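You operate a simulated robot arm through the tools that you are given. There is no shell and no other tool. Be economical: measure what you need, move in short steps, check, and stop when the job is done.

The job below is to be done with a simulated two-armed robot. You get a single attempt, and the scene is never put back.

## Task
Vent to 3, heat off; once the hot tray on level 4 has cooled, move it to the tall rack.
Fine: vent first, then the heat knob; wait till the tray's orange label is grey, then open the door; tray square in the middle of shelf 2 of the rack; shelf in and door shut again; leave the other trays.

It is judged by the outcome, as a careful person would: the job done as asked, and still so three seconds after it is handed in. It fails if anything else is knocked over, pushed out of place, dropped, spilled or broken.

## Robot
Two 7-joint arms with two-finger parallel grippers on one trunk, on a base that drives. Base frame: it is fixed to the floor where the robot stands at the start and does not move with it; the origin is under the middle of the robot, x ahead of it, y to its left, z up. Readings come in cm, rad, newtons and seconds.
The left shoulder is at the start at [3, 11.9, 106], the right one opposite. With the tool pointing down near the work surface each hand reaches from about 22 to 44 cm from the robot's upright axis, wherever it stands, measured 20 degrees to its own side. Places, roughly: blue lever of the turning stand [-50, 250, 70]; blue tray [125, 325, 75]; blue trolley [130, 320, 50]; brake lever of the trolley [120, 350, 70]; cream cabinet [90, -20, 80]; deck of the lift table [-130, 90, 50]; door of the cream cabinet [70, 0, 90]; green tray [-100, 225, 125]; heat knob [60, -40, 110]; large tray [-125, 150, 100]; red tray [-100, 225, 125]; shelf 2 of the tall rack [60, -90, 80]; shelf four of the cream cabinet [100, -10, 60]; trolley bar [110, 320, 60]; vent slide of the cream cabinet [70, 0, 140]; white lever of the lift table [-110, 70, 60]. Payload 3.43 kg a hand.
The TCP of each hand is the grasp point between the finger pads, 3 cm short of the fingertips. In the tool frame z runs along the fingers and y along their closing line. The gripper opens to 9.4 cm. The fingers are 2.8 cm wide and 1 cm thick; the gripper's body (5 by 9.6 cm) begins 5.5 cm behind the TCP.
Orientation is that of the tool frame in the base frame, as [roll, pitch, yaw] about the fixed x, y, z axes, in that order (R = Rz(yaw) Ry(pitch) Rx(roll)). With the fingers straight down and closing along the base's y, the tool's x points along the base's -x, its y along +y and its z along -z.

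## Interface
- The arms move only by the tool step_arm. It takes "left_moves", "right_moves" or both (then of equal length, played together; a hand with none holds still); each is a list of rows, each a list of 2 entries, a list of its own where there are three numbers: the shift along the base's x, y, z in units of 20 mm (1.0 is 20 mm), then the turn, a rotation vector about the base's x, y, z in units of 5 degrees (1.0 is 5 degrees). In form: [[[x, y, z], [ax, ay, az]], ...]. A call has 1 to 10 rows; each row shifts and turns the commanded pose from where the row before left it. "left_fingers" and "right_fingers" are, for a hand that has rows, the finger opening in cm, from 0 to 9.4, set as the call begins (left out, the last holds). A call with a number of a shift or a turn outside -1 to 1 is refused whole. A row lasts 0.2 s, in which the tool goes at most 5 cm and 0.15 rad; a call with a longer step from one row to the next is refused whole, and so is a gripper value outside its range. Where a pose cannot be reached the arm comes as near as it can. A force on the tool above 90 N (or 10 N above the force at the start of the call, whichever is more), or a blocked arm, ends the call early, and 0.2 s more pass. The fingers move at their own pace (about 7.2 cm/s each) and stop on an object; they squeeze with about 28 N. The grip force told is the motor's: it shows also when the fingers shut on nothing. Time passes only in rows, and 0.2 s behind the last, so rows that do not move let the fingers close. It gives the time, the measured TCP pose, the force on the tool (base axes), the opening and the grip force at its end, in the units of the frame above (readings bear some noise), with the torque about the TCP (base axes, N m) and any sound that the robot's microphone picked up, and new pictures: "views" is both (left out), scene, wrist or none (wrist: the cameras of the hands that moved).
- Cameras (640 x 400 px; columns grow to the right, rows downward): "scene" is now at [3.57, -1.25, 175.39]; the picture's right is [-0.09, -1.00, 0.00], its down [-0.80, 0.07, -0.60] and it looks along [0.59, -0.05, -0.80] (base axes); focal length 279 px, centre (320, 200). "left" rides on the left gripper at [7.6, -1.4, -10.2] in its tool frame; the picture's right is [0.18, 0.98, 0.00], its down [-0.75, 0.14, -0.64] and it looks along [-0.63, 0.12, 0.77] (tool axes); focal length 243 px, centre (320, 200). "right" rides on the right gripper at [7.6, 1.4, -10.2] in its tool frame; the picture's right is [-0.18, 0.98, 0.00], its down [-0.75, -0.14, -0.64] and it looks along [-0.63, -0.12, 0.77] (tool axes); focal length 243 px, centre (320, 200). There is no depth. A picture from a camera that has moved, and an enlarged one, comes with that camera's place and axes in the base frame and with its lens. The place of the scene camera against the robot may be out by one fixed shift of up to 1.8 cm in any direction.
- lift_body(by): slides the trunk up (or, below 0, down) by that many cm; the arms and the scene camera ride with it, the base frame stays. It gives what a move gives, with no picture.
- base_move(legs): drives the robot by 1 to 6 legs, each [ahead, turn to the left] in cm and rad, along the robot's own axes; the way and the turn of a leg run together, so that a leg with both is an arc; at most 150 cm and 3.142 rad a leg. The arms and the cameras ride along, it lands a little off, and it stops where it bumps. It gives what a move gives, and a new picture of the scene camera.
- turn_head(pan, tilt): turns the head with the scene camera to pan (to the left, within 2.496 rad either way) and tilt (down, from -0.506 to 1.204), counted from straight ahead of the robot. It gives what a move gives, and a new picture of the scene camera.
- inspect(camera, box): a new picture of the part [left, top, right, bottom] of that camera's present view, enlarged. The clock stands still meanwhile.
- close_job(): hands the job in; it is judged then, once.

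Go step by step. Nothing tells you exact positions but the pictures and the camera data: compare them with the known pose of the tool, close in by small moves and look again before you grip or let go. The budget is 120 turns and 260 pictures, counting those below and the enlarged ones. Unless the task says otherwise, let go and move clear before handing in.

The tools are called after "Emit:" by a JSON object that holds its "method" and its "body". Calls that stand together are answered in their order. step_arm: Moves the arms, as the interface text tells. Its arguments: {"type":"object","properties":{"left_moves":{"type":"array"},"left_fingers":{"type":"number"},"right_moves":{"type":"array"},"right_fingers":{"type":"number"},"views":{"type":"string","enum":["both","scene","wrist","none"]}},"required":[]} The other tools are called the same way: lift_body (by) slides the trunk up or down; base_move (legs) drives the base; turn_head (pan, tilt) turns the head that bears the scene camera; inspect (camera, box) takes an enlarged picture of a part of a camera's view; close_job () hands the job in.

At the start:

```text
clock: 0.0
left_position: [47.18, 9.65, 100.0]
left_tool_rot: [-3.141, 0.0, 3.142]
left_force: [-0.1, -0.4, -0.1]
left_ft_torque: [0.02, -0.01, -0.04]
left_finger_gap: 9.39
left_grasp_force: 0.1
right_position: [33.04, -27.37, 100.03]
right_tool_rot: [-3.14, -0.001, 3.14]
right_force: [0.8, -0.2, -0.4]
right_ft_torque: [0.0, 0.0, -0.02]
right_finger_gap: 9.41
right_grasp_force: 0.0
trunk travel left (down, up): [-32.5, 8.5]
robot x, y, heading: [-0.25, 0.08, -0.0]
head pan, tilt: [-0.091, 0.93]
```

scene: 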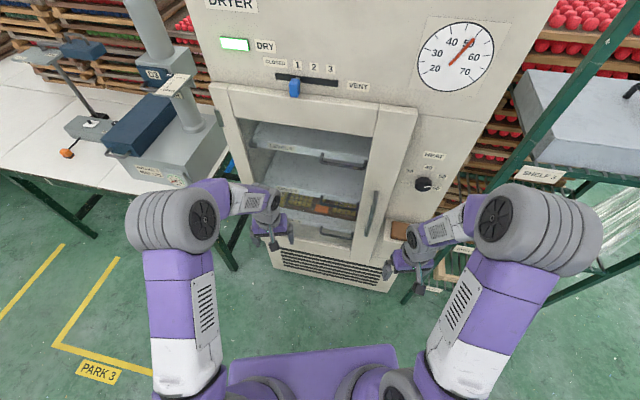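
right: 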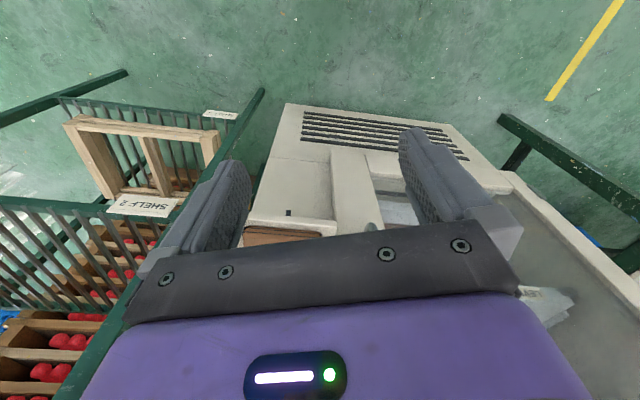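
left: 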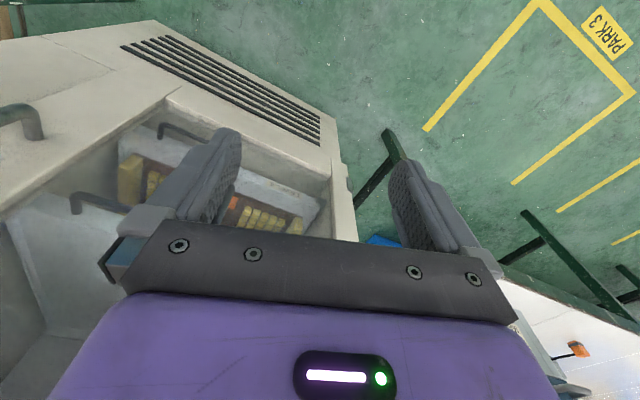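

I see the dryer cabinet ahead, with the blue vent slide at CLOSED/1/2/3, the heat knob at lower right, and the rack to the right. I'll look closer and raise the head first.

Emit:
{"method": "turn_head", "body": {"pan": -0.1, "tilt": 0.5}}

Emit:
{"method": "inspect", "body": {"camera": "scene", "box": [200, 100, 520, 400]}}

Emit:
{"method": "turn_head", "body": {"pan": -0.9, "tilt": 0.8}}

```text
clock: 0.9
left_position: [47.24, 9.76, 99.95]
left_tool_rot: [3.141, 0.001, -3.141]
left_force: [0.3, -0.1, 0.4]
left_ft_torque: [0.04, -0.02, -0.02]
left_finger_gap: 9.4
left_grasp_force: 0.0
right_position: [33.13, -27.51, 100.01]
right_tool_rot: [3.142, 0.002, -3.142]
right_force: [0.4, 0.4, 0.3]
right_ft_torque: [0.01, -0.01, -0.01]
right_finger_gap: 9.38
right_grasp_force: 0.0
trunk travel left (down, up): [-32.5, 8.5]
robot x, y, heading: [0.28, 0.13, 0.002]
head pan, tilt: [-0.099, 0.499]
camera scene: at [5.28, -1.49, 178.99], right [-0.1, -1.0, 0.0], down [-0.48, 0.05, -0.88], along [0.87, -0.09, -0.48], focal length 279 px, centre (320, 200)
```

scene: 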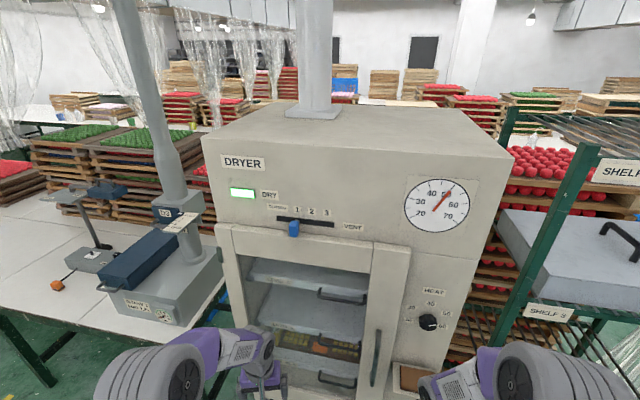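

```text
1.33 times, centred on (360, 250) of scene
camera zoom: at [5.28, -1.49, 178.99], right [-0.1, -1.0, 0.0], down [-0.48, 0.05, -0.88], along [0.87, -0.09, -0.48], focal length 372 px, centre (267, 133)
```

zoom: 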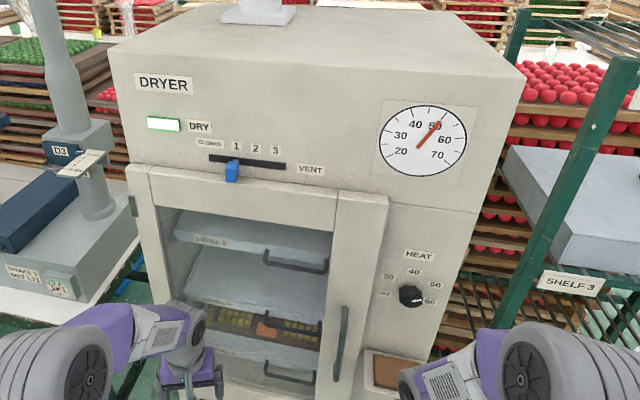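

```text
clock: 2.0
left_position: [47.19, 9.75, 100.07]
left_tool_rot: [-3.141, 0.001, -3.141]
left_force: [0.2, 0.0, -0.5]
left_ft_torque: [0.0, -0.02, 0.0]
left_finger_gap: 9.38
left_grasp_force: 0.0
right_position: [32.99, -27.37, 99.96]
right_tool_rot: [-3.14, -0.002, 3.14]
right_force: [0.5, -0.9, 0.9]
right_ft_torque: [-0.01, 0.0, -0.02]
right_finger_gap: 9.42
right_grasp_force: 0.0
trunk travel left (down, up): [-32.5, 8.5]
robot x, y, heading: [-0.09, 0.45, 0.0]
head pan, tilt: [-0.901, 0.799]
camera scene: at [1.24, -6.9, 176.4], right [-0.78, -0.62, 0.0], down [-0.45, 0.56, -0.7], along [0.43, -0.55, -0.72], focal length 279 px, centre (320, 200)
```

scene: 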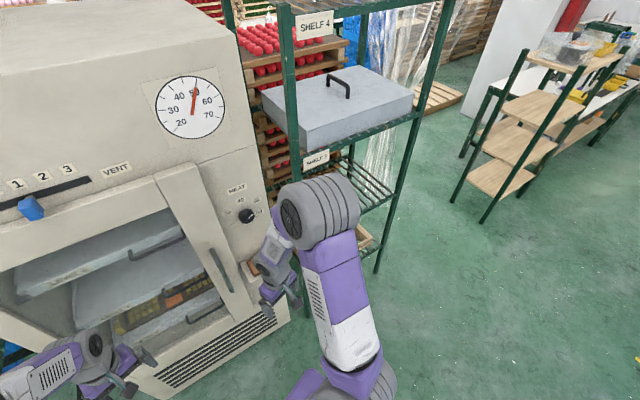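

The vent slide sits at roughly [62, 0, 140] and the heat knob near [57, -40, 106]. I need sharper views of both scales before touching anything.

Emit:
{"method": "turn_head", "body": {"pan": -0.25, "tilt": 0.65}}

Emit:
{"method": "inspect", "body": {"camera": "scene", "box": [300, 120, 460, 220]}}

Emit:
{"method": "inspect", "body": {"camera": "scene", "box": [360, 200, 440, 250]}}

Emit:
{"method": "inspect", "body": {"camera": "scene", "box": [240, 180, 400, 330]}}

```text
clock: 3.0
left_position: [47.14, 9.53, 100.02]
left_tool_rot: [3.141, -0.001, -3.141]
left_force: [0.1, 0.2, -0.1]
left_ft_torque: [0.01, 0.01, 0.02]
left_finger_gap: 9.39
left_grasp_force: 0.0
right_position: [33.24, -27.49, 100.08]
right_tool_rot: [3.14, 0.001, 3.142]
right_force: [0.2, -0.4, -0.1]
right_ft_torque: [0.0, -0.02, -0.01]
right_finger_gap: 9.42
right_grasp_force: 0.1
trunk travel left (down, up): [-32.5, 8.5]
robot x, y, heading: [-0.21, -0.03, 0.001]
head pan, tilt: [-0.25, 0.649]
camera scene: at [4.63, -2.74, 177.66], right [-0.25, -0.97, 0.0], down [-0.59, 0.15, -0.8], along [0.77, -0.2, -0.6], focal length 279 px, centre (320, 200)
```

scene: 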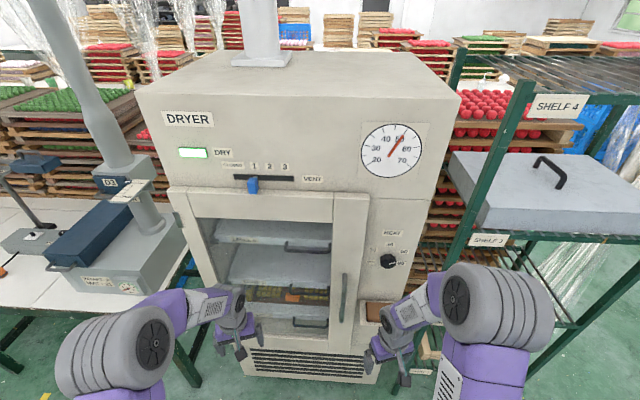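

```text
4.00 times, centred on (380, 170) of scene
camera zoom: at [4.63, -2.74, 177.66], right [-0.25, -0.97, 0.0], down [-0.59, 0.15, -0.8], along [0.77, -0.2, -0.6], focal length 1115 px, centre (80, 320)
```

zoom: 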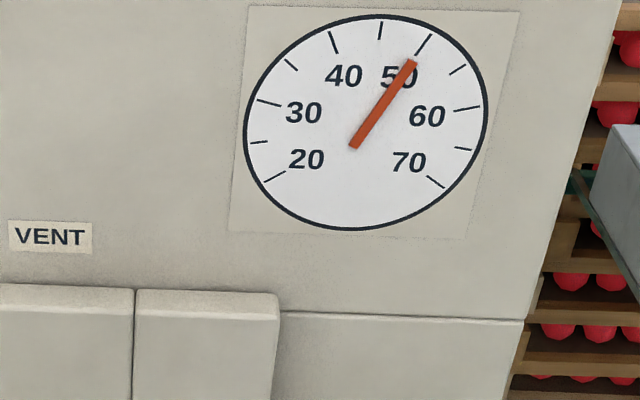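

```text
8.00 times, centred on (400, 225) of scene
camera zoom: at [4.63, -2.74, 177.66], right [-0.25, -0.97, 0.0], down [-0.59, 0.15, -0.8], along [0.77, -0.2, -0.6], focal length 2229 px, centre (-320, 0)
```

zoom: 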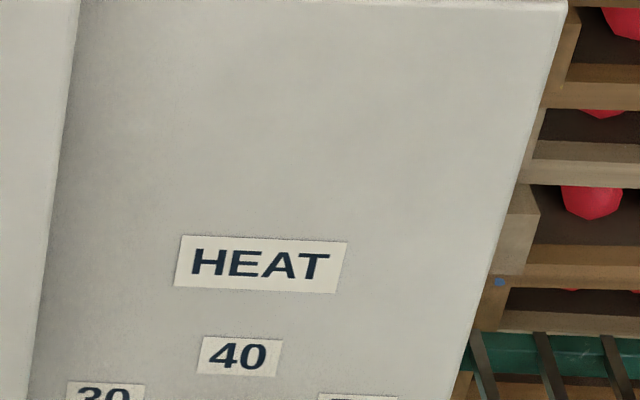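

```text
2.67 times, centred on (320, 255) of scene
camera zoom: at [4.63, -2.74, 177.66], right [-0.25, -0.97, 0.0], down [-0.59, 0.15, -0.8], along [0.77, -0.2, -0.6], focal length 743 px, centre (320, 53)
```

zoom: 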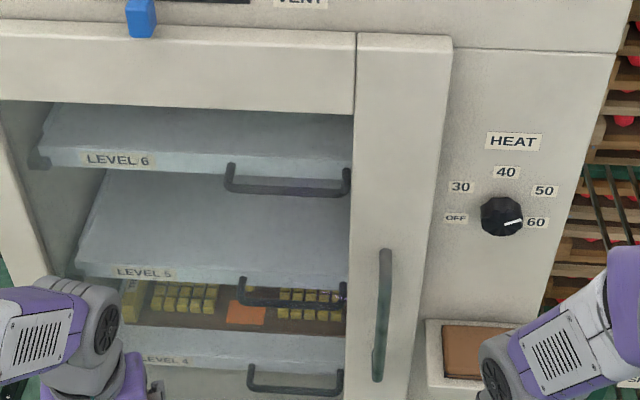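

The knob points to 60; OFF is opposite (left), via 40 at the top. Now the vent slide, up close.

Emit:
{"method": "inspect", "body": {"camera": "scene", "box": [215, 155, 335, 215]}}

Emit:
{"method": "inspect", "body": {"camera": "scene", "box": [340, 220, 440, 290]}}

Emit:
{"method": "turn_head", "body": {"pan": -1.1, "tilt": 0.8}}

```text
5.33 times, centred on (275, 185) of scene
camera zoom: at [4.63, -2.74, 177.66], right [-0.25, -0.97, 0.0], down [-0.59, 0.15, -0.8], along [0.77, -0.2, -0.6], focal length 1486 px, centre (560, 280)
```

zoom: 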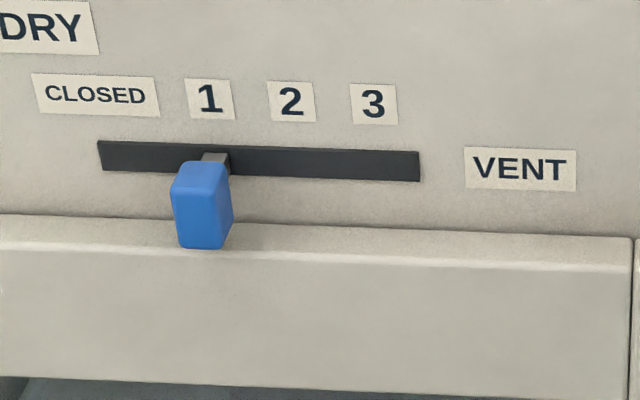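

```text
5.71 times, centred on (390, 255) of scene
camera zoom: at [4.63, -2.74, 177.66], right [-0.25, -0.97, 0.0], down [-0.59, 0.15, -0.8], along [0.77, -0.2, -0.6], focal length 1592 px, centre (-80, -114)
```

zoom: 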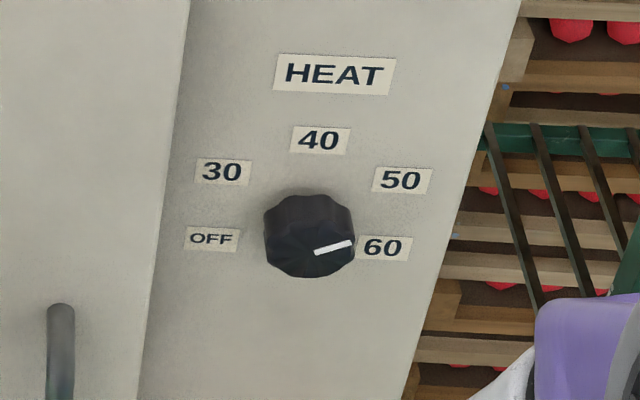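

```text
clock: 4.2
left_position: [47.22, 9.69, 100.06]
left_tool_rot: [3.141, 0.0, -3.141]
left_force: [0.4, 0.9, 0.3]
left_ft_torque: [-0.02, -0.02, -0.02]
left_finger_gap: 9.38
left_grasp_force: 0.0
right_position: [33.07, -27.38, 100.02]
right_tool_rot: [3.141, 0.001, 3.142]
right_force: [0.4, 0.5, -0.4]
right_ft_torque: [-0.03, -0.01, 0.0]
right_finger_gap: 9.39
right_grasp_force: 0.0
trunk travel left (down, up): [-32.5, 8.5]
robot x, y, heading: [-0.57, 0.06, -0.001]
head pan, tilt: [-1.1, 0.799]
camera scene: at [-0.11, -7.77, 176.4], right [-0.89, -0.45, 0.0], down [-0.33, 0.64, -0.7], along [0.32, -0.62, -0.72], focal length 279 px, centre (320, 200)
```

scene: 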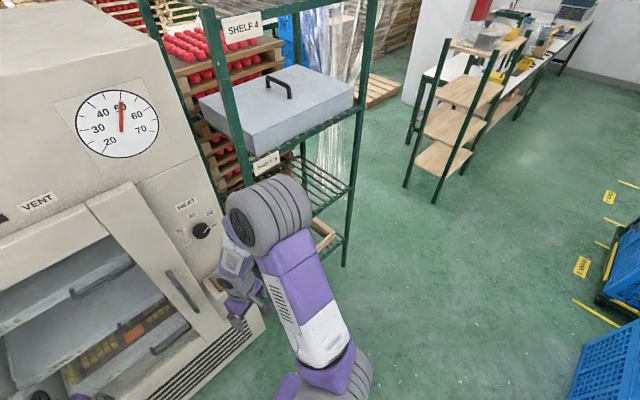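

The slide is at 1, with about 7.5 cm to reach 3. I'll turn the left hand to point forward while raising it, so it can take the blue tab.

Emit:
{"method": "step_arm", "body": {"left_moves": [[[-0.4, 0, 0.8], [0, -1, 0]], [[-0.4, 0, 0.8], [0, -1, 0]], [[-0.4, 0, 0.8], [0, -1, 0]], [[-0.4, 0, 0.8], [0, -1, 0]], [[-0.4, 0, 0.8], [0, -1, 0]], [[-0.4, 0, 0.8], [0, -1, 0]], [[-0.4, 0, 0.8], [0, -1, 0]], [[-0.4, 0, 0.8], [0, -1, 0]], [[0, 0, 0.8], [0, -1, 0]], [[0, 0, 0.8], [0, -1, 0]]], "left_fingers": 6, "views": "none"}}

Emit:
{"method": "turn_head", "body": {"pan": -0.1, "tilt": 0.5}}

```text
clock: 6.4
left_position: [40.76, 9.61, 116.11]
left_tool_rot: [3.141, 0.873, 3.141]
left_force: [0.3, -0.2, -0.3]
left_ft_torque: [0.0, -0.01, -0.03]
left_finger_gap: 6.0
left_grasp_force: 0.1
right_position: [32.98, -27.46, 99.94]
right_tool_rot: [3.139, 0.001, -3.141]
right_force: [0.8, 0.0, -0.2]
right_ft_torque: [0.01, -0.01, -0.02]
right_finger_gap: 9.38
right_grasp_force: 0.1
trunk travel left (down, up): [-32.5, 8.5]
robot x, y, heading: [-0.19, -0.24, 0.002]
head pan, tilt: [-1.1, 0.799]
```

```text
clock: 7.7
left_position: [40.81, 9.43, 115.98]
left_tool_rot: [-3.142, 0.875, -3.141]
left_force: [0.1, -0.9, -0.3]
left_ft_torque: [-0.01, 0.0, 0.02]
left_finger_gap: 6.02
left_grasp_force: 0.0
right_position: [33.13, -27.47, 99.89]
right_tool_rot: [-3.141, 0.001, -3.141]
right_force: [-0.4, 0.9, -0.4]
right_ft_torque: [-0.04, -0.01, 0.0]
right_finger_gap: 9.39
right_grasp_force: 0.0
trunk travel left (down, up): [-32.5, 8.5]
robot x, y, heading: [-0.07, -0.05, -0.002]
head pan, tilt: [-0.099, 0.499]
camera scene: at [5.27, -1.5, 179.0], right [-0.1, -0.99, 0.0], down [-0.48, 0.05, -0.88], along [0.87, -0.09, -0.48], focal length 279 px, centre (320, 200)
```

scene: 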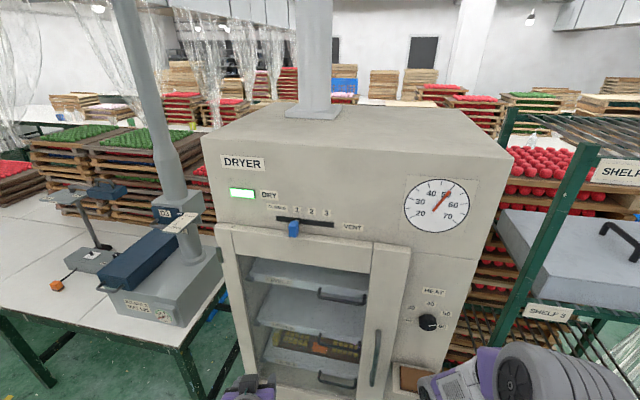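

Emit:
{"method": "step_arm", "body": {"left_moves": [[[0, -0.5, 1], [0, -1, 0]], [[0, -0.5, 1], [0, -1, 0]], [[0, -0.5, 1], [0, -1, 0]], [[0, -0.5, 1], [0, -1, 0]], [[0, -0.5, 1], [0, -1, 0]], [[0, -0.5, 1], [0, -1, 0]], [[0, -0.5, 1], [0, -1, 0]], [[0, -0.5, 1], [0, -1, 0]], [[0, -0.5, 1], [0, 0, 0]], [[0, -0.5, 1], [0, 0, 0]]]}}

```text
clock: 8.6
left_position: [43.12, 12.12, 120.97]
left_tool_rot: [-2.884, 1.067, -2.763]
left_force: [-0.2, 0.4, 0.5]
left_ft_torque: [0.01, 0.0, -0.01]
left_finger_gap: 6.01
left_grasp_force: 0.0
left hand out of reach, approached as far as the arm can: row 2
right_position: [33.05, -27.47, 99.97]
right_tool_rot: [3.14, 0.0, -3.14]
right_force: [1.1, -0.4, -0.8]
right_ft_torque: [-0.03, -0.02, 0.01]
right_finger_gap: 9.4
right_grasp_force: 0.0
trunk travel left (down, up): [-32.5, 8.5]
robot x, y, heading: [-0.01, -0.11, 0.002]
head pan, tilt: [-0.099, 0.499]
stopped in row 4 (left hand): the arm was blocked; the commanded pose is now the measured one
camera scene: at [5.28, -1.46, 179.0], right [-0.1, -1.0, 0.0], down [-0.48, 0.05, -0.88], along [0.87, -0.09, -0.48], focal length 279 px, centre (320, 200)
camera left: at [30.72, 8.65, 119.19], right [-0.23, 0.93, -0.28], down [-0.25, 0.22, 0.94], along [0.94, 0.29, 0.18], focal length 243 px, centre (320, 200)
```

scene: 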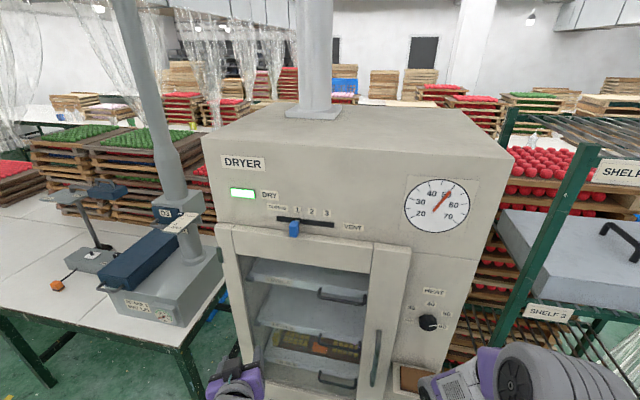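
left: 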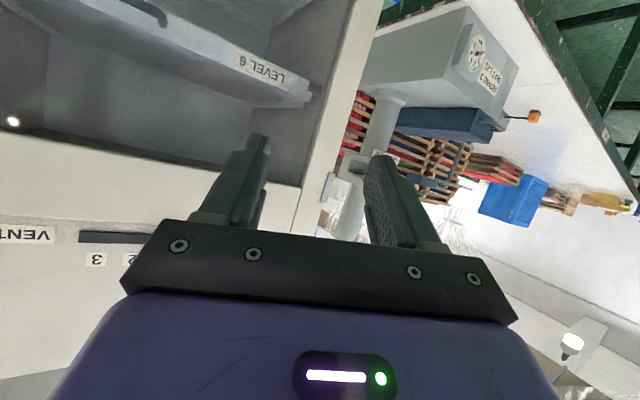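

The arm folded too tightly there. I'll raise the trunk and extend forward while straightening the hand's orientation.

Emit:
{"method": "lift_body", "body": {"by": 8.4}}

Emit:
{"method": "step_arm", "body": {"left_moves": [[[0.6, 0, 0], [0, 0, 0]], [[0.6, 0, 0], [0.3, 0, -0.2]], [[0.6, 0, 0], [0.3, -0.3, -0.2]], [[0.6, -0.2, 0.2], [0.3, -0.8, -0.2]], [[0.6, -0.2, 0.2], [0.3, -0.8, -0.2]], [[0.4, -0.2, 0.2], [0.3, -0.8, -0.3]], [[0, -0.2, 0.2], [0.3, -0.9, -0.26]], [[0, -0.2, 0.2], [0, -1, 0]], [[0, -0.2, 0.2], [0, -0.9, 0]]]}}

```text
clock: 9.8
left_position: [43.1, 12.14, 129.31]
left_tool_rot: [-2.885, 1.066, -2.766]
left_force: [-0.5, -0.1, 0.3]
left_ft_torque: [-0.04, -0.03, -0.01]
left_finger_gap: 5.99
left_grasp_force: 0.1
right_position: [33.07, -27.46, 108.3]
right_tool_rot: [-3.141, 0.001, -3.141]
right_force: [0.2, 0.0, 0.3]
right_ft_torque: [0.02, -0.04, -0.01]
right_finger_gap: 9.39
right_grasp_force: 0.0
trunk travel left (down, up): [-40.9, 0.1]
robot x, y, heading: [-0.23, -0.21, 0.002]
head pan, tilt: [-0.099, 0.499]
```

```text
clock: 11.8
left_position: [49.73, 9.61, 131.72]
left_tool_rot: [1.141, 1.557, 1.161]
left_force: [-0.3, -0.3, 0.2]
left_ft_torque: [0.01, 0.0, 0.01]
left_finger_gap: 6.01
left_grasp_force: 0.0
right_position: [33.1, -27.44, 108.45]
right_tool_rot: [3.142, 0.0, 3.14]
right_force: [-1.3, -0.5, 0.3]
right_ft_torque: [0.02, 0.01, 0.0]
right_finger_gap: 9.4
right_grasp_force: 0.1
trunk travel left (down, up): [-40.9, 0.1]
robot x, y, heading: [-0.25, 0.08, -0.001]
head pan, tilt: [-0.099, 0.499]
camera scene: at [5.31, -1.51, 187.4], right [-0.1, -1.0, 0.0], down [-0.48, 0.05, -0.88], along [0.87, -0.09, -0.48], focal length 279 px, centre (320, 200)
camera left: at [39.5, 8.1, 123.99], right [-0.02, 0.98, -0.17], down [-0.65, 0.12, 0.75], along [0.76, 0.13, 0.64], focal length 243 px, centre (320, 200)
```

scene: 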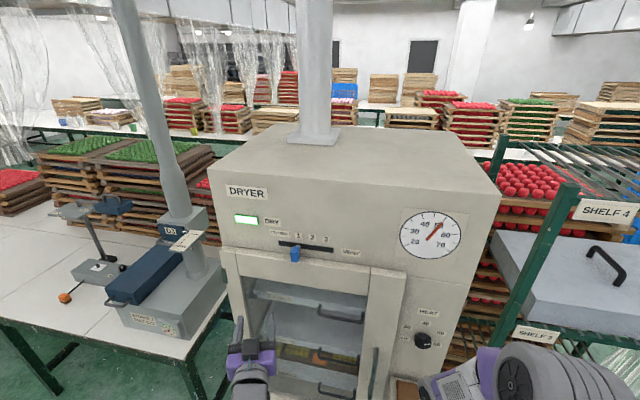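
left: 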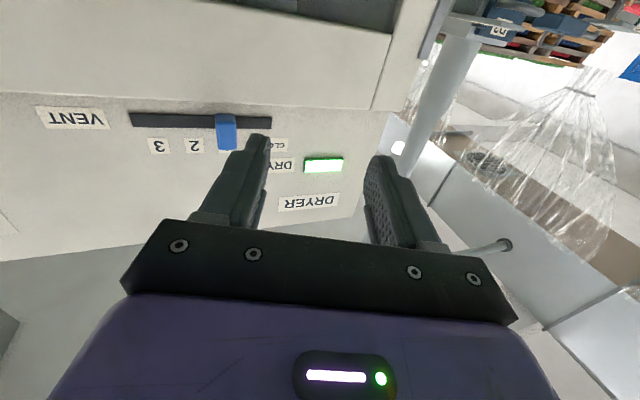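

Two views agree the blue tab is near [65, 0, 137.5]. I'll bring the left hand in line with it, staying back.

Emit:
{"method": "step_arm", "body": {"left_moves": [[[0, -0.8, 0.5], [0, 0, 0]], [[0, -0.8, 0.5], [0, 0, 0]], [[0, -0.8, 0.5], [0, 0, 0]], [[0, -0.8, 0.5], [0, 0, 0]], [[0, -0.8, 0.5], [0, 0, 0]], [[0, -0.7, 0.4], [0, 0, 0]]]}}

```text
clock: 13.2
left_position: [49.67, 0.09, 137.72]
left_tool_rot: [1.211, 1.56, 1.229]
left_force: [0.1, 0.2, 1.2]
left_ft_torque: [0.02, 0.0, 0.01]
left_finger_gap: 6.02
left_grasp_force: 0.1
right_position: [33.13, -27.53, 108.45]
right_tool_rot: [3.141, 0.0, -3.142]
right_force: [0.1, -0.7, -0.4]
right_ft_torque: [-0.04, -0.02, 0.01]
right_finger_gap: 9.42
right_grasp_force: 0.1
trunk travel left (down, up): [-40.9, 0.1]
robot x, y, heading: [-0.04, -0.39, -0.005]
head pan, tilt: [-0.099, 0.499]
camera scene: at [5.26, -1.52, 187.4], right [-0.1, -1.0, 0.0], down [-0.48, 0.05, -0.88], along [0.87, -0.09, -0.48], focal length 279 px, centre (320, 200)
camera left: at [39.33, -1.44, 129.91], right [-0.02, 0.98, -0.17], down [-0.65, 0.12, 0.75], along [0.76, 0.13, 0.64], focal length 243 px, centre (320, 200)
```

scene: 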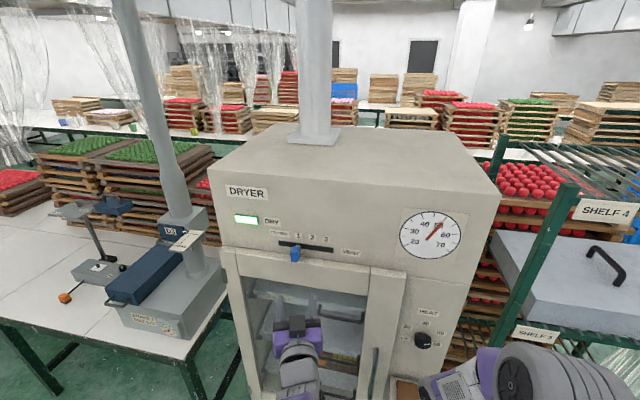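
left: 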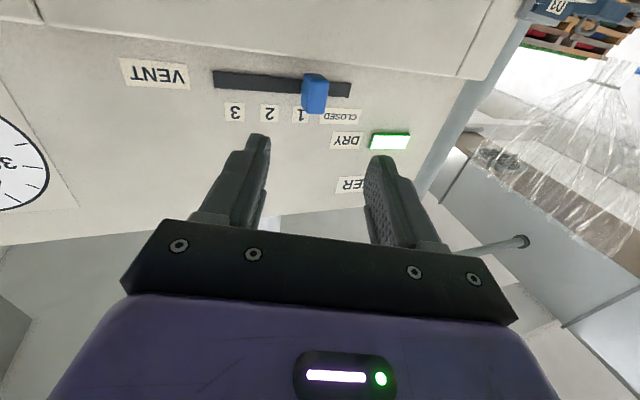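

Triangulating with the wrist camera puts the tab at about [66.5, 0, 138]. Moving forward with open fingers straddling it.

Emit:
{"method": "step_arm", "body": {"left_moves": [[[1, 0, 0], [0, 0, 0]], [[1, 0, 0], [0, 0, 0]], [[1, 0, 0], [0, 0, 0]], [[1, 0, 0], [0, 0, 0]], [[1, 0, 0], [0, 0, 0]], [[0.7, 0, 0], [0, 0, 0]]]}}

```text
clock: 14.6
left_position: [61.44, 0.26, 137.51]
left_tool_rot: [1.203, 1.559, 1.222]
left_force: [0.5, -0.1, 0.2]
left_ft_torque: [0.0, 0.03, -0.03]
left_finger_gap: 6.03
left_grasp_force: 0.0
right_position: [33.03, -27.44, 108.37]
right_tool_rot: [3.141, 0.001, 3.141]
right_force: [0.4, 0.3, -0.4]
right_ft_torque: [0.0, -0.01, -0.02]
right_finger_gap: 9.4
right_grasp_force: 0.1
trunk travel left (down, up): [-40.9, 0.1]
robot x, y, heading: [-0.23, -0.07, 0.002]
head pan, tilt: [-0.099, 0.499]
camera scene: at [5.34, -1.49, 187.4], right [-0.1, -1.0, 0.0], down [-0.48, 0.05, -0.88], along [0.87, -0.09, -0.48], focal length 279 px, centre (320, 200)
camera left: at [51.19, -1.35, 129.83], right [-0.02, 0.98, -0.17], down [-0.65, 0.12, 0.75], along [0.76, 0.13, 0.64], focal length 243 px, centre (320, 200)
```

scene: 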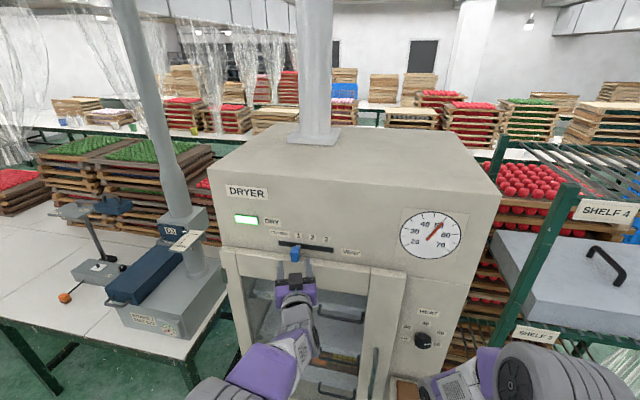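
left: 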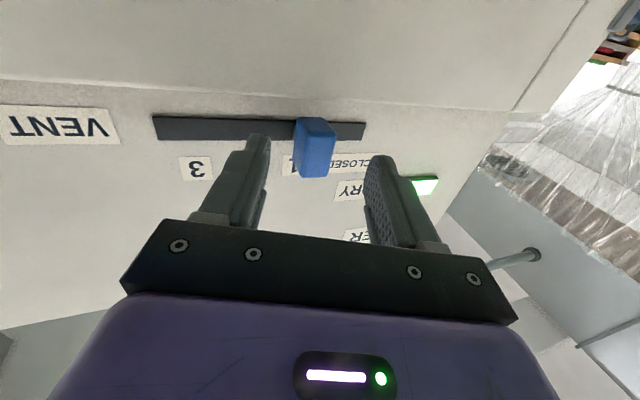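

The tab sits between the fingertips. Advancing a bit more, gently.

Emit:
{"method": "step_arm", "body": {"left_moves": [[[0.4, 0, 0.1], [0, 0, 0]], [[0.4, 0, 0.1], [0, 0, 0]], [[0.3, 0, 0], [0, 0, 0]]], "views": "wrist"}}

```text
clock: 15.4
left_position: [63.44, 0.16, 137.94]
left_tool_rot: [1.261, 1.557, 1.278]
left_force: [0.1, 0.6, -0.7]
left_ft_torque: [-0.03, 0.02, 0.0]
left_finger_gap: 6.01
left_grasp_force: 0.1
right_position: [33.08, -27.34, 108.33]
right_tool_rot: [3.141, -0.001, 3.141]
right_force: [-0.3, 0.6, -0.1]
right_ft_torque: [0.01, 0.0, 0.0]
right_finger_gap: 9.41
right_grasp_force: 0.1
trunk travel left (down, up): [-40.9, 0.1]
robot x, y, heading: [0.4, 0.03, -0.0]
head pan, tilt: [-0.099, 0.499]
camera left: at [53.22, -1.37, 130.19], right [-0.02, 0.98, -0.17], down [-0.65, 0.12, 0.75], along [0.76, 0.13, 0.64], focal length 243 px, centre (320, 200)
```

left: 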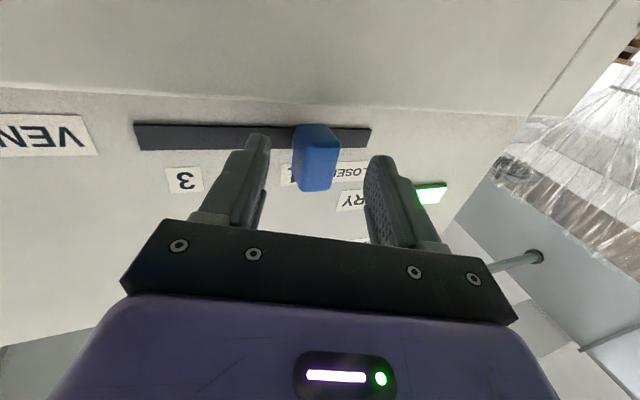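

Emit:
{"method": "step_arm", "body": {"left_moves": [[[0.4, 0, 0], [0, 0, 0]], [[0.4, 0, 0], [0, 0, 0]]], "views": "wrist"}}

Emit:
{"method": "step_arm", "body": {"left_moves": [[[0, 0, 0], [0, 0, 0]], [[0, 0, 0], [0, 0, 0]], [[0, 0, 0], [0, 0, 0]]], "left_fingers": 1, "views": "wrist"}}

```text
clock: 16.0
left_position: [65.13, 0.11, 137.86]
left_tool_rot: [1.197, 1.559, 1.217]
left_force: [-0.1, 0.6, -0.3]
left_ft_torque: [0.0, -0.02, -0.04]
left_finger_gap: 5.99
left_grasp_force: 0.1
right_position: [33.04, -27.5, 108.48]
right_tool_rot: [-3.141, -0.002, 3.141]
right_force: [-0.3, 0.8, 0.3]
right_ft_torque: [-0.01, 0.01, -0.01]
right_finger_gap: 9.39
right_grasp_force: 0.1
trunk travel left (down, up): [-40.9, 0.1]
robot x, y, heading: [-0.07, 0.19, -0.005]
head pan, tilt: [-0.099, 0.499]
camera left: at [54.81, -1.45, 130.15], right [-0.02, 0.98, -0.17], down [-0.65, 0.12, 0.75], along [0.76, 0.13, 0.64], focal length 243 px, centre (320, 200)
```

left: 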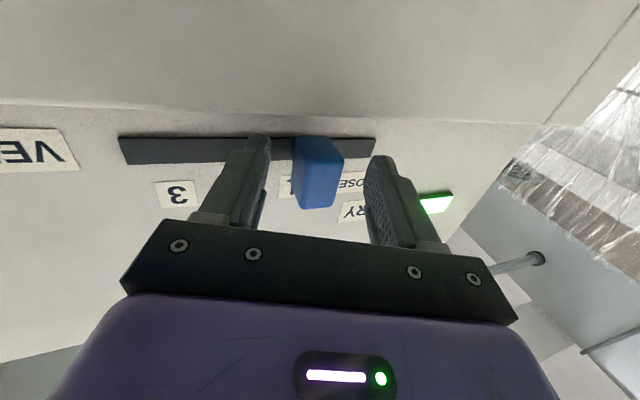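

```text
clock: 16.8
left_position: [65.12, 0.0, 137.85]
left_tool_rot: [1.146, 1.56, 1.166]
left_force: [0.2, -2.6, -0.5]
left_ft_torque: [-1.07, -0.16, -1.05]
left_finger_gap: 2.91
left_grasp_force: 45.0
right_position: [32.99, -27.42, 108.34]
right_tool_rot: [3.141, 0.0, -3.14]
right_force: [0.1, -0.2, 0.1]
right_ft_torque: [0.03, 0.0, -0.01]
right_finger_gap: 9.39
right_grasp_force: 0.0
trunk travel left (down, up): [-40.9, 0.1]
robot x, y, heading: [0.07, 0.1, -0.001]
head pan, tilt: [-0.099, 0.499]
camera left: at [54.76, -1.56, 130.18], right [-0.02, 0.98, -0.17], down [-0.65, 0.12, 0.75], along [0.76, 0.13, 0.64], focal length 243 px, centre (320, 200)
```

left: 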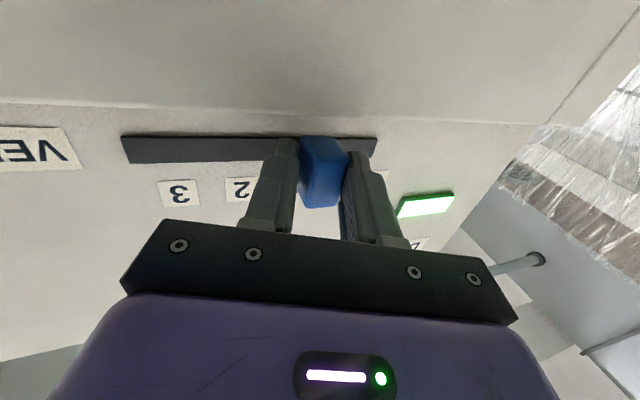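

Gripped. Sliding it toward 3.

Emit:
{"method": "step_arm", "body": {"left_moves": [[[0, -0.5, 0], [0, 0, 0]], [[0, -0.5, 0], [0, 0, 0]], [[0, -0.5, 0], [0, 0, 0]], [[0, -0.5, 0], [0, 0, 0]], [[0, -0.5, 0], [0, 0, 0]], [[0, -0.5, 0], [0, 0, 0]], [[0, -0.4, 0], [0, 0, 0]]]}}

Emit:
{"method": "inspect", "body": {"camera": "scene", "box": [250, 215, 370, 275]}}

```text
clock: 18.4
left_position: [63.43, -5.94, 138.06]
left_tool_rot: [1.588, 1.56, 1.611]
left_force: [-78.4, 23.9, -25.0]
left_ft_torque: [-0.76, -0.74, 0.71]
left_finger_gap: 2.91
left_grasp_force: 44.9
right_position: [32.05, -27.0, 108.87]
right_tool_rot: [-3.137, 0.011, 3.14]
right_force: [0.5, -1.1, -0.5]
right_ft_torque: [0.0, -0.01, 0.03]
right_finger_gap: 9.4
right_grasp_force: 0.0
trunk travel left (down, up): [-40.9, 0.1]
robot x, y, heading: [-0.23, -0.33, 0.002]
head pan, tilt: [-0.099, 0.499]
camera scene: at [3.41, -0.82, 187.44], right [-0.1, -1.0, 0.0], down [-0.47, 0.04, -0.88], along [0.88, -0.09, -0.47], focal length 279 px, centre (320, 200)
camera left: at [53.13, -7.55, 130.35], right [-0.02, 0.98, -0.17], down [-0.64, 0.12, 0.76], along [0.76, 0.13, 0.63], focal length 243 px, centre (320, 200)
```

scene: 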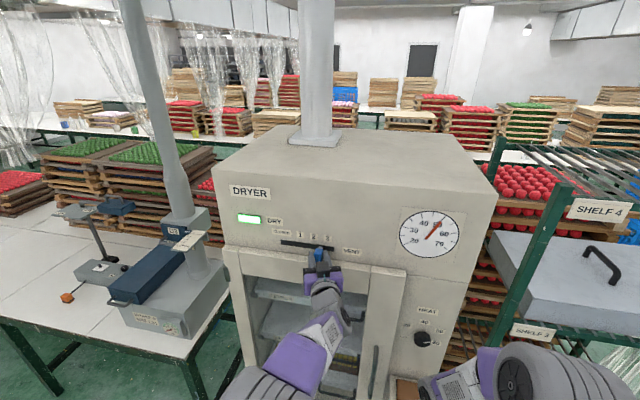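
left: 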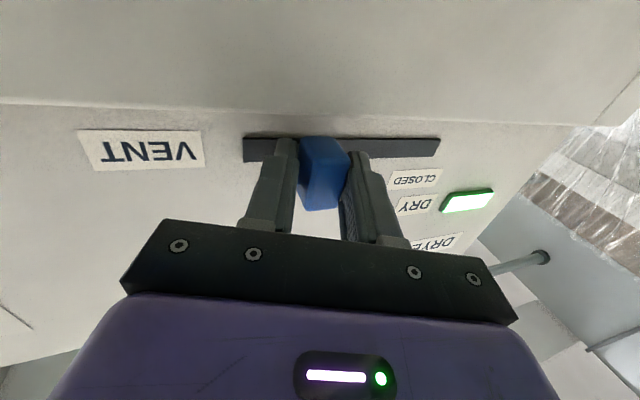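

```text
5.33 times, centred on (310, 245) of scene
camera zoom: at [3.41, -0.82, 187.44], right [-0.1, -1.0, 0.0], down [-0.47, 0.04, -0.88], along [0.88, -0.09, -0.47], focal length 1486 px, centre (373, -40)
```

zoom: 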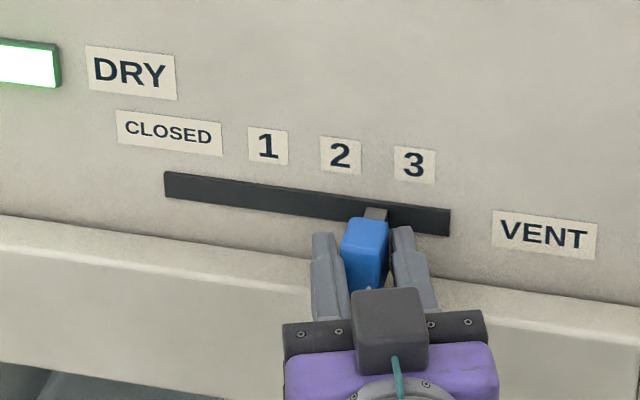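

The tab is now between 2 and 3, but there's a strong x force. The cabinet front is yawed about 15° (its right side is nearer), so I must follow the slot by easing back in x.

Emit:
{"method": "step_arm", "body": {"left_moves": [[[-0.3, 0, 0], [0, 0, 0]], [[-0.3, 0, 0], [0, 0, 0]], [[-0.2, 0, 0], [0, 0, 0]]], "views": "none"}}

Emit:
{"method": "inspect", "body": {"camera": "scene", "box": [250, 215, 370, 275]}}

```text
clock: 19.2
left_position: [63.29, -6.45, 138.05]
left_tool_rot: [1.199, 1.56, 1.217]
left_force: [-12.6, 5.7, -13.0]
left_ft_torque: [-1.05, 0.78, -0.2]
left_finger_gap: 2.9
left_grasp_force: 44.9
right_position: [32.98, -27.39, 108.39]
right_tool_rot: [-3.141, 0.001, 3.14]
right_force: [0.1, 0.2, 1.1]
right_ft_torque: [0.03, -0.02, -0.02]
right_finger_gap: 9.43
right_grasp_force: 0.1
trunk travel left (down, up): [-40.9, 0.1]
robot x, y, heading: [0.05, -0.16, 0.003]
head pan, tilt: [-0.099, 0.499]
```

```text
5.33 times, centred on (310, 245) of scene
camera zoom: at [5.14, -1.36, 187.41], right [-0.1, -0.99, 0.0], down [-0.48, 0.05, -0.88], along [0.87, -0.09, -0.48], focal length 1486 px, centre (373, -40)
```

zoom: 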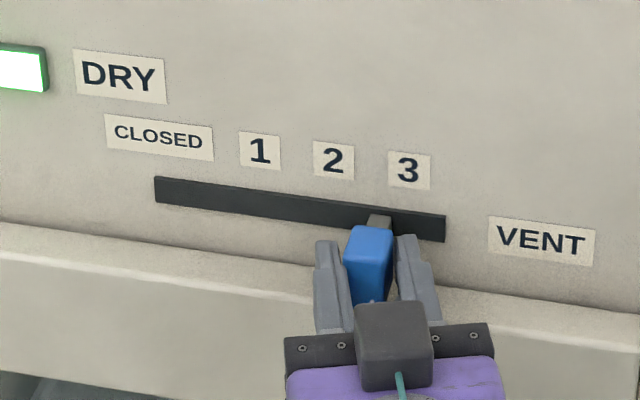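

Emit:
{"method": "step_arm", "body": {"left_moves": [[[-0.08, -0.26, 0], [0, 0, 0]], [[-0.08, -0.26, 0], [0, 0, 0]], [[-0.08, -0.26, 0], [0, 0, 0]], [[0, 0, -0.1], [0, 0, 0]]], "views": "none"}}

Emit:
{"method": "inspect", "body": {"camera": "scene", "box": [250, 215, 370, 275]}}

```text
clock: 20.2
left_position: [62.87, -7.85, 138.13]
left_tool_rot: [0.796, 1.557, 0.817]
left_force: [-7.0, 10.2, -0.6]
left_ft_torque: [-0.49, 1.45, -0.57]
left_finger_gap: 2.94
left_grasp_force: 44.7
right_position: [33.07, -27.27, 108.52]
right_tool_rot: [-3.14, 0.001, -3.141]
right_force: [-0.2, -0.1, -0.7]
right_ft_torque: [0.02, -0.01, -0.02]
right_finger_gap: 9.42
right_grasp_force: 0.0
trunk travel left (down, up): [-40.9, 0.1]
robot x, y, heading: [0.02, -0.09, -0.0]
head pan, tilt: [-0.099, 0.499]
```

```text
5.33 times, centred on (310, 245) of scene
camera zoom: at [5.13, -1.22, 187.42], right [-0.1, -1.0, 0.0], down [-0.48, 0.05, -0.88], along [0.87, -0.09, -0.48], focal length 1486 px, centre (373, -40)
```

zoom: 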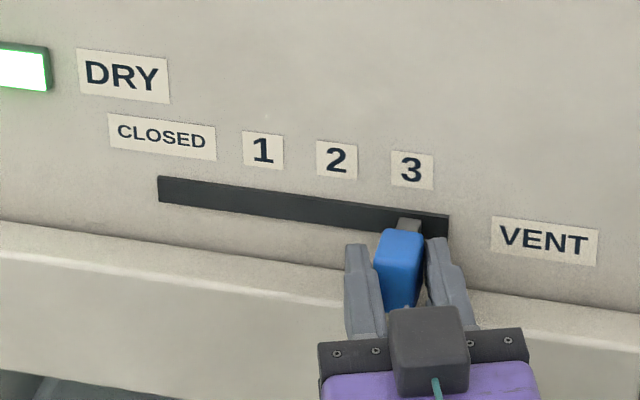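

The stem is nearly under 3; one tiny nudge, then release and back off along the tab.

Emit:
{"method": "step_arm", "body": {"left_moves": [[[-0.04, -0.14, 0], [0, 0, 0]], [[0, 0, 0], [0, 0, 0]]], "views": "none"}}

Emit:
{"method": "step_arm", "body": {"left_moves": [[[0, 0, 0], [0, 0, 0]], [[0, 0, 0], [0, 0, 0]], [[-0.5, 0.1, 0], [0, 0, 0]], [[-1, 0.2, 0], [0, 0, 0]], [[-1, 0.2, 0], [0, 0, 0]], [[-1, 0.2, 0], [0, 0, 0]]], "left_fingers": 6, "views": "none"}}

Emit:
{"method": "inspect", "body": {"camera": "scene", "box": [250, 215, 370, 275]}}

```text
clock: 20.8
left_position: [62.86, -7.92, 138.02]
left_tool_rot: [0.713, 1.558, 0.74]
left_force: [-2.2, 17.1, 3.5]
left_ft_torque: [-0.25, 0.09, -0.37]
left_finger_gap: 2.93
left_grasp_force: 45.1
right_position: [33.12, -27.26, 108.55]
right_tool_rot: [-3.14, 0.001, 3.14]
right_force: [-0.8, -0.1, -0.4]
right_ft_torque: [0.0, 0.02, 0.0]
right_finger_gap: 9.39
right_grasp_force: 0.1
trunk travel left (down, up): [-40.9, 0.1]
robot x, y, heading: [-0.22, 0.14, -0.003]
head pan, tilt: [-0.099, 0.499]
```

```text
clock: 22.2
left_position: [55.52, -7.18, 137.95]
left_tool_rot: [1.189, 1.559, 1.208]
left_force: [0.1, 0.2, 0.7]
left_ft_torque: [-0.02, 0.02, 0.0]
left_finger_gap: 5.99
left_grasp_force: 0.1
right_position: [33.02, -27.36, 108.39]
right_tool_rot: [3.141, 0.0, -3.141]
right_force: [0.4, 0.7, -0.4]
right_ft_torque: [0.03, -0.04, -0.01]
right_finger_gap: 9.39
right_grasp_force: 0.1
trunk travel left (down, up): [-40.9, 0.1]
robot x, y, heading: [0.06, 0.26, 0.003]
head pan, tilt: [-0.099, 0.499]
```

```text
5.33 times, centred on (310, 245) of scene
camera zoom: at [5.19, -1.48, 187.4], right [-0.1, -0.99, 0.0], down [-0.48, 0.05, -0.88], along [0.87, -0.09, -0.48], focal length 1486 px, centre (373, -40)
```

zoom: 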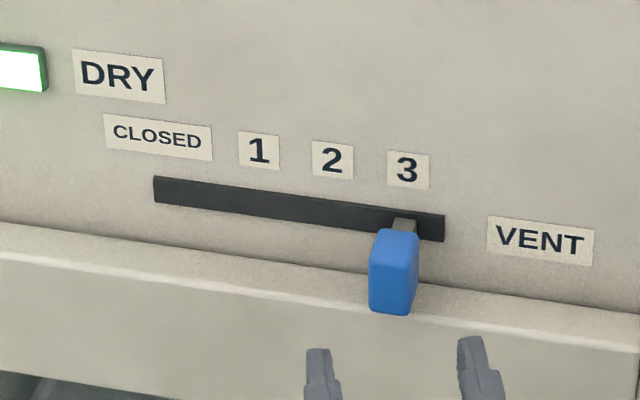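

Vent is at 3 (it met the stop). The heat knob triangulates to about [56.5, -39, 108]; I'll turn the right hand forward in front of it.

Emit:
{"method": "step_arm", "body": {"right_moves": [[[0.6, -0.4, 0], [0, -1, 0]], [[0.6, -0.4, 0], [0, -1, 0]], [[0.6, -0.4, 0], [0, -1, 0]], [[0.6, -0.4, 0], [0, -1, 0]], [[0.6, -0.4, 0], [0, -1, 0]], [[0.6, -0.4, 0], [0, -1, 0]], [[0.6, -0.4, 0], [0, -1, 0]], [[0.6, -0.4, 0], [0, -1, 0]], [[0.4, -0.4, 0], [0, -1, 0]], [[0.4, -0.4, 0], [0, -1, 0]]], "right_fingers": 7, "views": "none"}}

Emit:
{"method": "step_arm", "body": {"right_moves": [[[0.2, 0, 0], [0, -1, 0]], [[0.2, 0, 0], [0, -1, 0]], [[0.2, 0, 0], [0, -1, 0]], [[0.2, 0, 0], [0, -1, 0]], [[0.2, 0, 0], [0, -1, 0]], [[0.2, 0, 0], [0, -1, 0]], [[0.2, 0, 0], [0, -1, -1]], [[0, 0, 0], [0, -1, -1]], [[0, 0, 0], [0, 0, -1]]]}}

```text
clock: 24.4
left_position: [55.66, -7.34, 137.94]
left_tool_rot: [1.227, 1.559, 1.244]
left_force: [0.2, -1.0, 1.1]
left_ft_torque: [-0.03, 0.01, 0.0]
left_finger_gap: 5.98
left_grasp_force: 0.0
right_position: [44.33, -35.46, 108.3]
right_tool_rot: [3.14, 0.875, -3.141]
right_force: [-0.4, 0.3, 0.4]
right_ft_torque: [0.02, 0.01, -0.03]
right_finger_gap: 6.99
right_grasp_force: 0.0
trunk travel left (down, up): [-40.9, 0.1]
robot x, y, heading: [-0.07, -0.13, -0.004]
head pan, tilt: [-0.099, 0.499]
```

```text
clock: 26.4
left_position: [55.7, -7.11, 138.06]
left_tool_rot: [1.194, 1.558, 1.212]
left_force: [0.1, -0.3, 0.6]
left_ft_torque: [0.02, -0.01, -0.01]
left_finger_gap: 6.0
left_grasp_force: 0.1
right_position: [47.06, -35.32, 108.43]
right_tool_rot: [1.525, 1.556, 1.259]
right_force: [0.6, 0.5, 0.0]
right_ft_torque: [-0.01, -0.03, 0.0]
right_finger_gap: 6.97
right_grasp_force: 0.0
trunk travel left (down, up): [-40.9, 0.1]
robot x, y, heading: [0.1, 0.26, -0.001]
head pan, tilt: [-0.099, 0.499]
camera scene: at [5.29, -1.44, 187.4], right [-0.1, -1.0, 0.0], down [-0.48, 0.05, -0.88], along [0.87, -0.09, -0.48], focal length 279 px, centre (320, 200)
camera right: at [37.53, -31.28, 100.82], right [0.25, 0.95, 0.2], down [-0.66, 0.02, 0.75], along [0.71, -0.32, 0.63], focal length 243 px, centre (320, 200)
```

scene: 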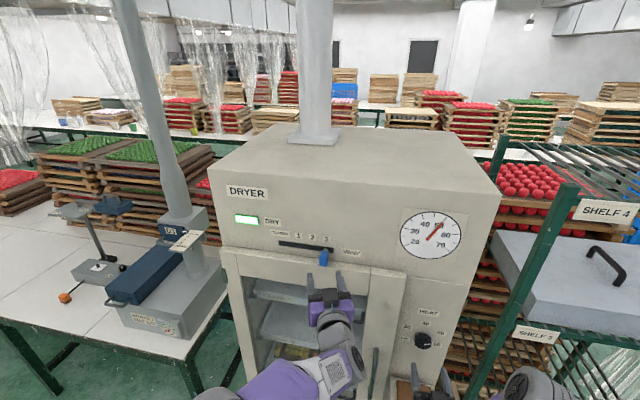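
right: 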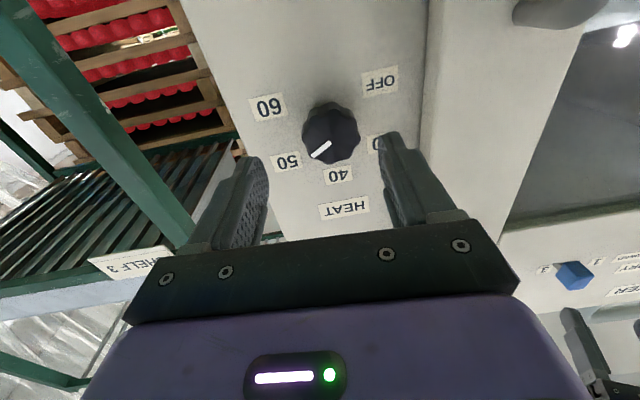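

The knob pointer reads around 55 and the wrist view puts the knob at [55.8, -37.1, 109.8]. I'll pre-roll the right hand +80° about the knob axis so one grip can turn it counterclockwise to OFF.

Emit:
{"method": "step_arm", "body": {"right_moves": [[[0, 0.03, 0.07], [0.96, -0.26, 0]], [[0, 0.03, 0.07], [0.96, -0.26, 0]], [[0, 0.03, 0.07], [0.96, -0.26, 0]], [[0, 0.03, 0.07], [0.96, -0.26, 0]], [[0, 0.03, 0.07], [0.96, -0.26, 0]], [[0, 0.03, 0.07], [0.96, -0.26, 0]], [[0, 0.03, 0.07], [0.96, -0.26, 0]], [[0, 0.03, 0.07], [0.96, -0.26, 0]], [[0, 0.03, 0.07], [0.96, -0.26, 0]], [[0, 0.03, 0.07], [0.96, -0.26, 0]]], "views": "none"}}

Emit:
{"method": "step_arm", "body": {"right_moves": [[[0, 0, 0], [0.96, -0.26, 0]], [[0, 0, 0], [0.96, -0.26, 0]], [[0, 0, 0], [0.96, -0.26, 0]], [[0, 0, 0], [0.96, -0.26, 0]], [[0, 0, 0], [0.96, -0.26, 0]], [[0, 0, 0], [0.96, -0.26, 0]]], "views": "both"}}

```text
clock: 28.6
left_position: [55.64, -7.17, 137.92]
left_tool_rot: [1.196, 1.558, 1.216]
left_force: [0.2, -0.3, -0.8]
left_ft_torque: [-0.01, -0.01, 0.03]
left_finger_gap: 5.98
left_grasp_force: 0.1
right_position: [47.17, -34.73, 109.88]
right_tool_rot: [1.567, 0.688, 1.307]
right_force: [0.2, 0.4, 0.2]
right_ft_torque: [-0.01, -0.02, -0.02]
right_finger_gap: 7.0
right_grasp_force: 0.1
trunk travel left (down, up): [-40.9, 0.1]
robot x, y, heading: [0.25, -0.34, -0.003]
head pan, tilt: [-0.099, 0.499]
```

```text
clock: 30.0
left_position: [55.57, -7.08, 138.09]
left_tool_rot: [1.199, 1.559, 1.219]
left_force: [-0.2, -0.1, 0.1]
left_ft_torque: [-0.01, 0.01, 0.0]
left_finger_gap: 6.02
left_grasp_force: 0.0
right_position: [47.01, -34.86, 109.8]
right_tool_rot: [1.568, 0.163, 1.307]
right_force: [0.5, -0.1, -0.2]
right_ft_torque: [-0.03, 0.03, -0.03]
right_finger_gap: 7.01
right_grasp_force: 0.0
trunk travel left (down, up): [-40.9, 0.1]
robot x, y, heading: [-0.17, -0.19, -0.0]
head pan, tilt: [-0.099, 0.499]
camera scene: at [5.27, -1.51, 187.4], right [-0.1, -1.0, 0.0], down [-0.48, 0.05, -0.88], along [0.87, -0.09, -0.48], focal length 279 px, centre (320, 200)
camera right: at [39.18, -24.72, 109.92], right [-0.01, -0.02, 1.0], down [-0.82, -0.57, -0.02], along [0.57, -0.82, -0.01], focal length 243 px, centre (320, 200)
```

scene: 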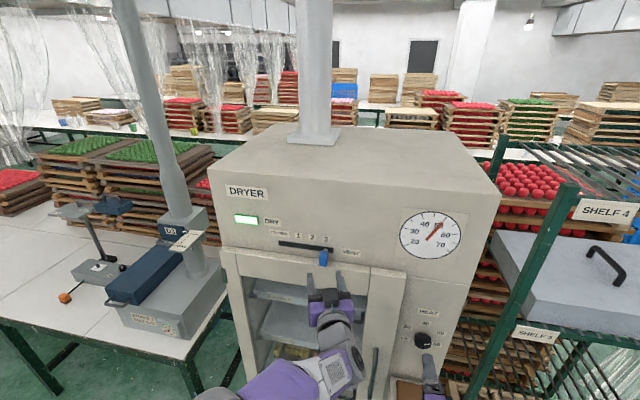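
right: 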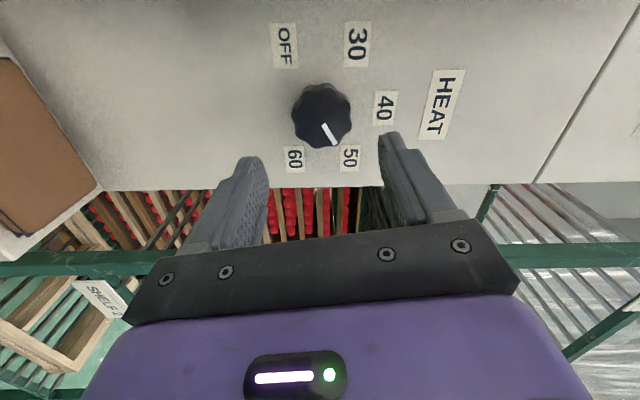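

Aligned; the knob's front face is about 9.4 cm ahead of the TCP. Advancing 7.2 cm along its axis.

Emit:
{"method": "step_arm", "body": {"right_moves": [[[0.9, -0.245, 0], [0, 0, 0]], [[0.9, -0.245, 0], [0, 0, 0]], [[0.9, -0.245, 0], [0, 0, 0]], [[0.5, -0.135, 0.05], [0, 0, 0]], [[0.27, -0.075, 0], [0, 0, 0]]], "views": "wrist"}}

```text
clock: 31.2
left_position: [55.71, -7.18, 137.91]
left_tool_rot: [1.201, 1.559, 1.222]
left_force: [0.3, 0.8, 0.1]
left_ft_torque: [0.01, 0.02, 0.02]
left_finger_gap: 6.05
left_grasp_force: 0.0
right_position: [54.07, -36.84, 110.18]
right_tool_rot: [1.565, 0.166, 1.308]
right_force: [-0.2, -0.3, 0.6]
right_ft_torque: [0.01, -0.03, 0.01]
right_finger_gap: 6.99
right_grasp_force: 0.0
trunk travel left (down, up): [-40.9, 0.1]
robot x, y, heading: [0.02, -0.21, -0.001]
head pan, tilt: [-0.099, 0.499]
camera right: at [46.18, -26.7, 110.17], right [-0.01, -0.02, 1.0], down [-0.82, -0.57, -0.02], along [0.57, -0.82, -0.01], focal length 243 px, centre (320, 200)
```

right: 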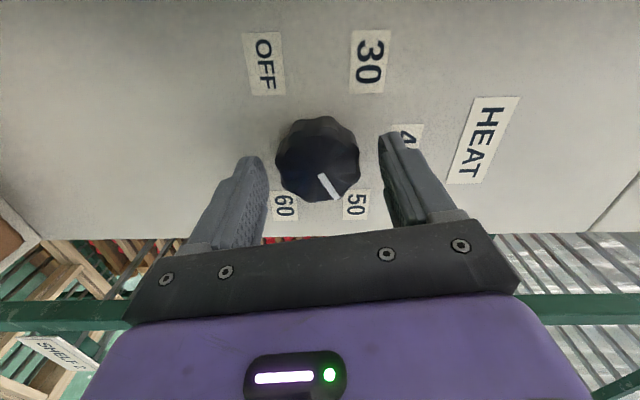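

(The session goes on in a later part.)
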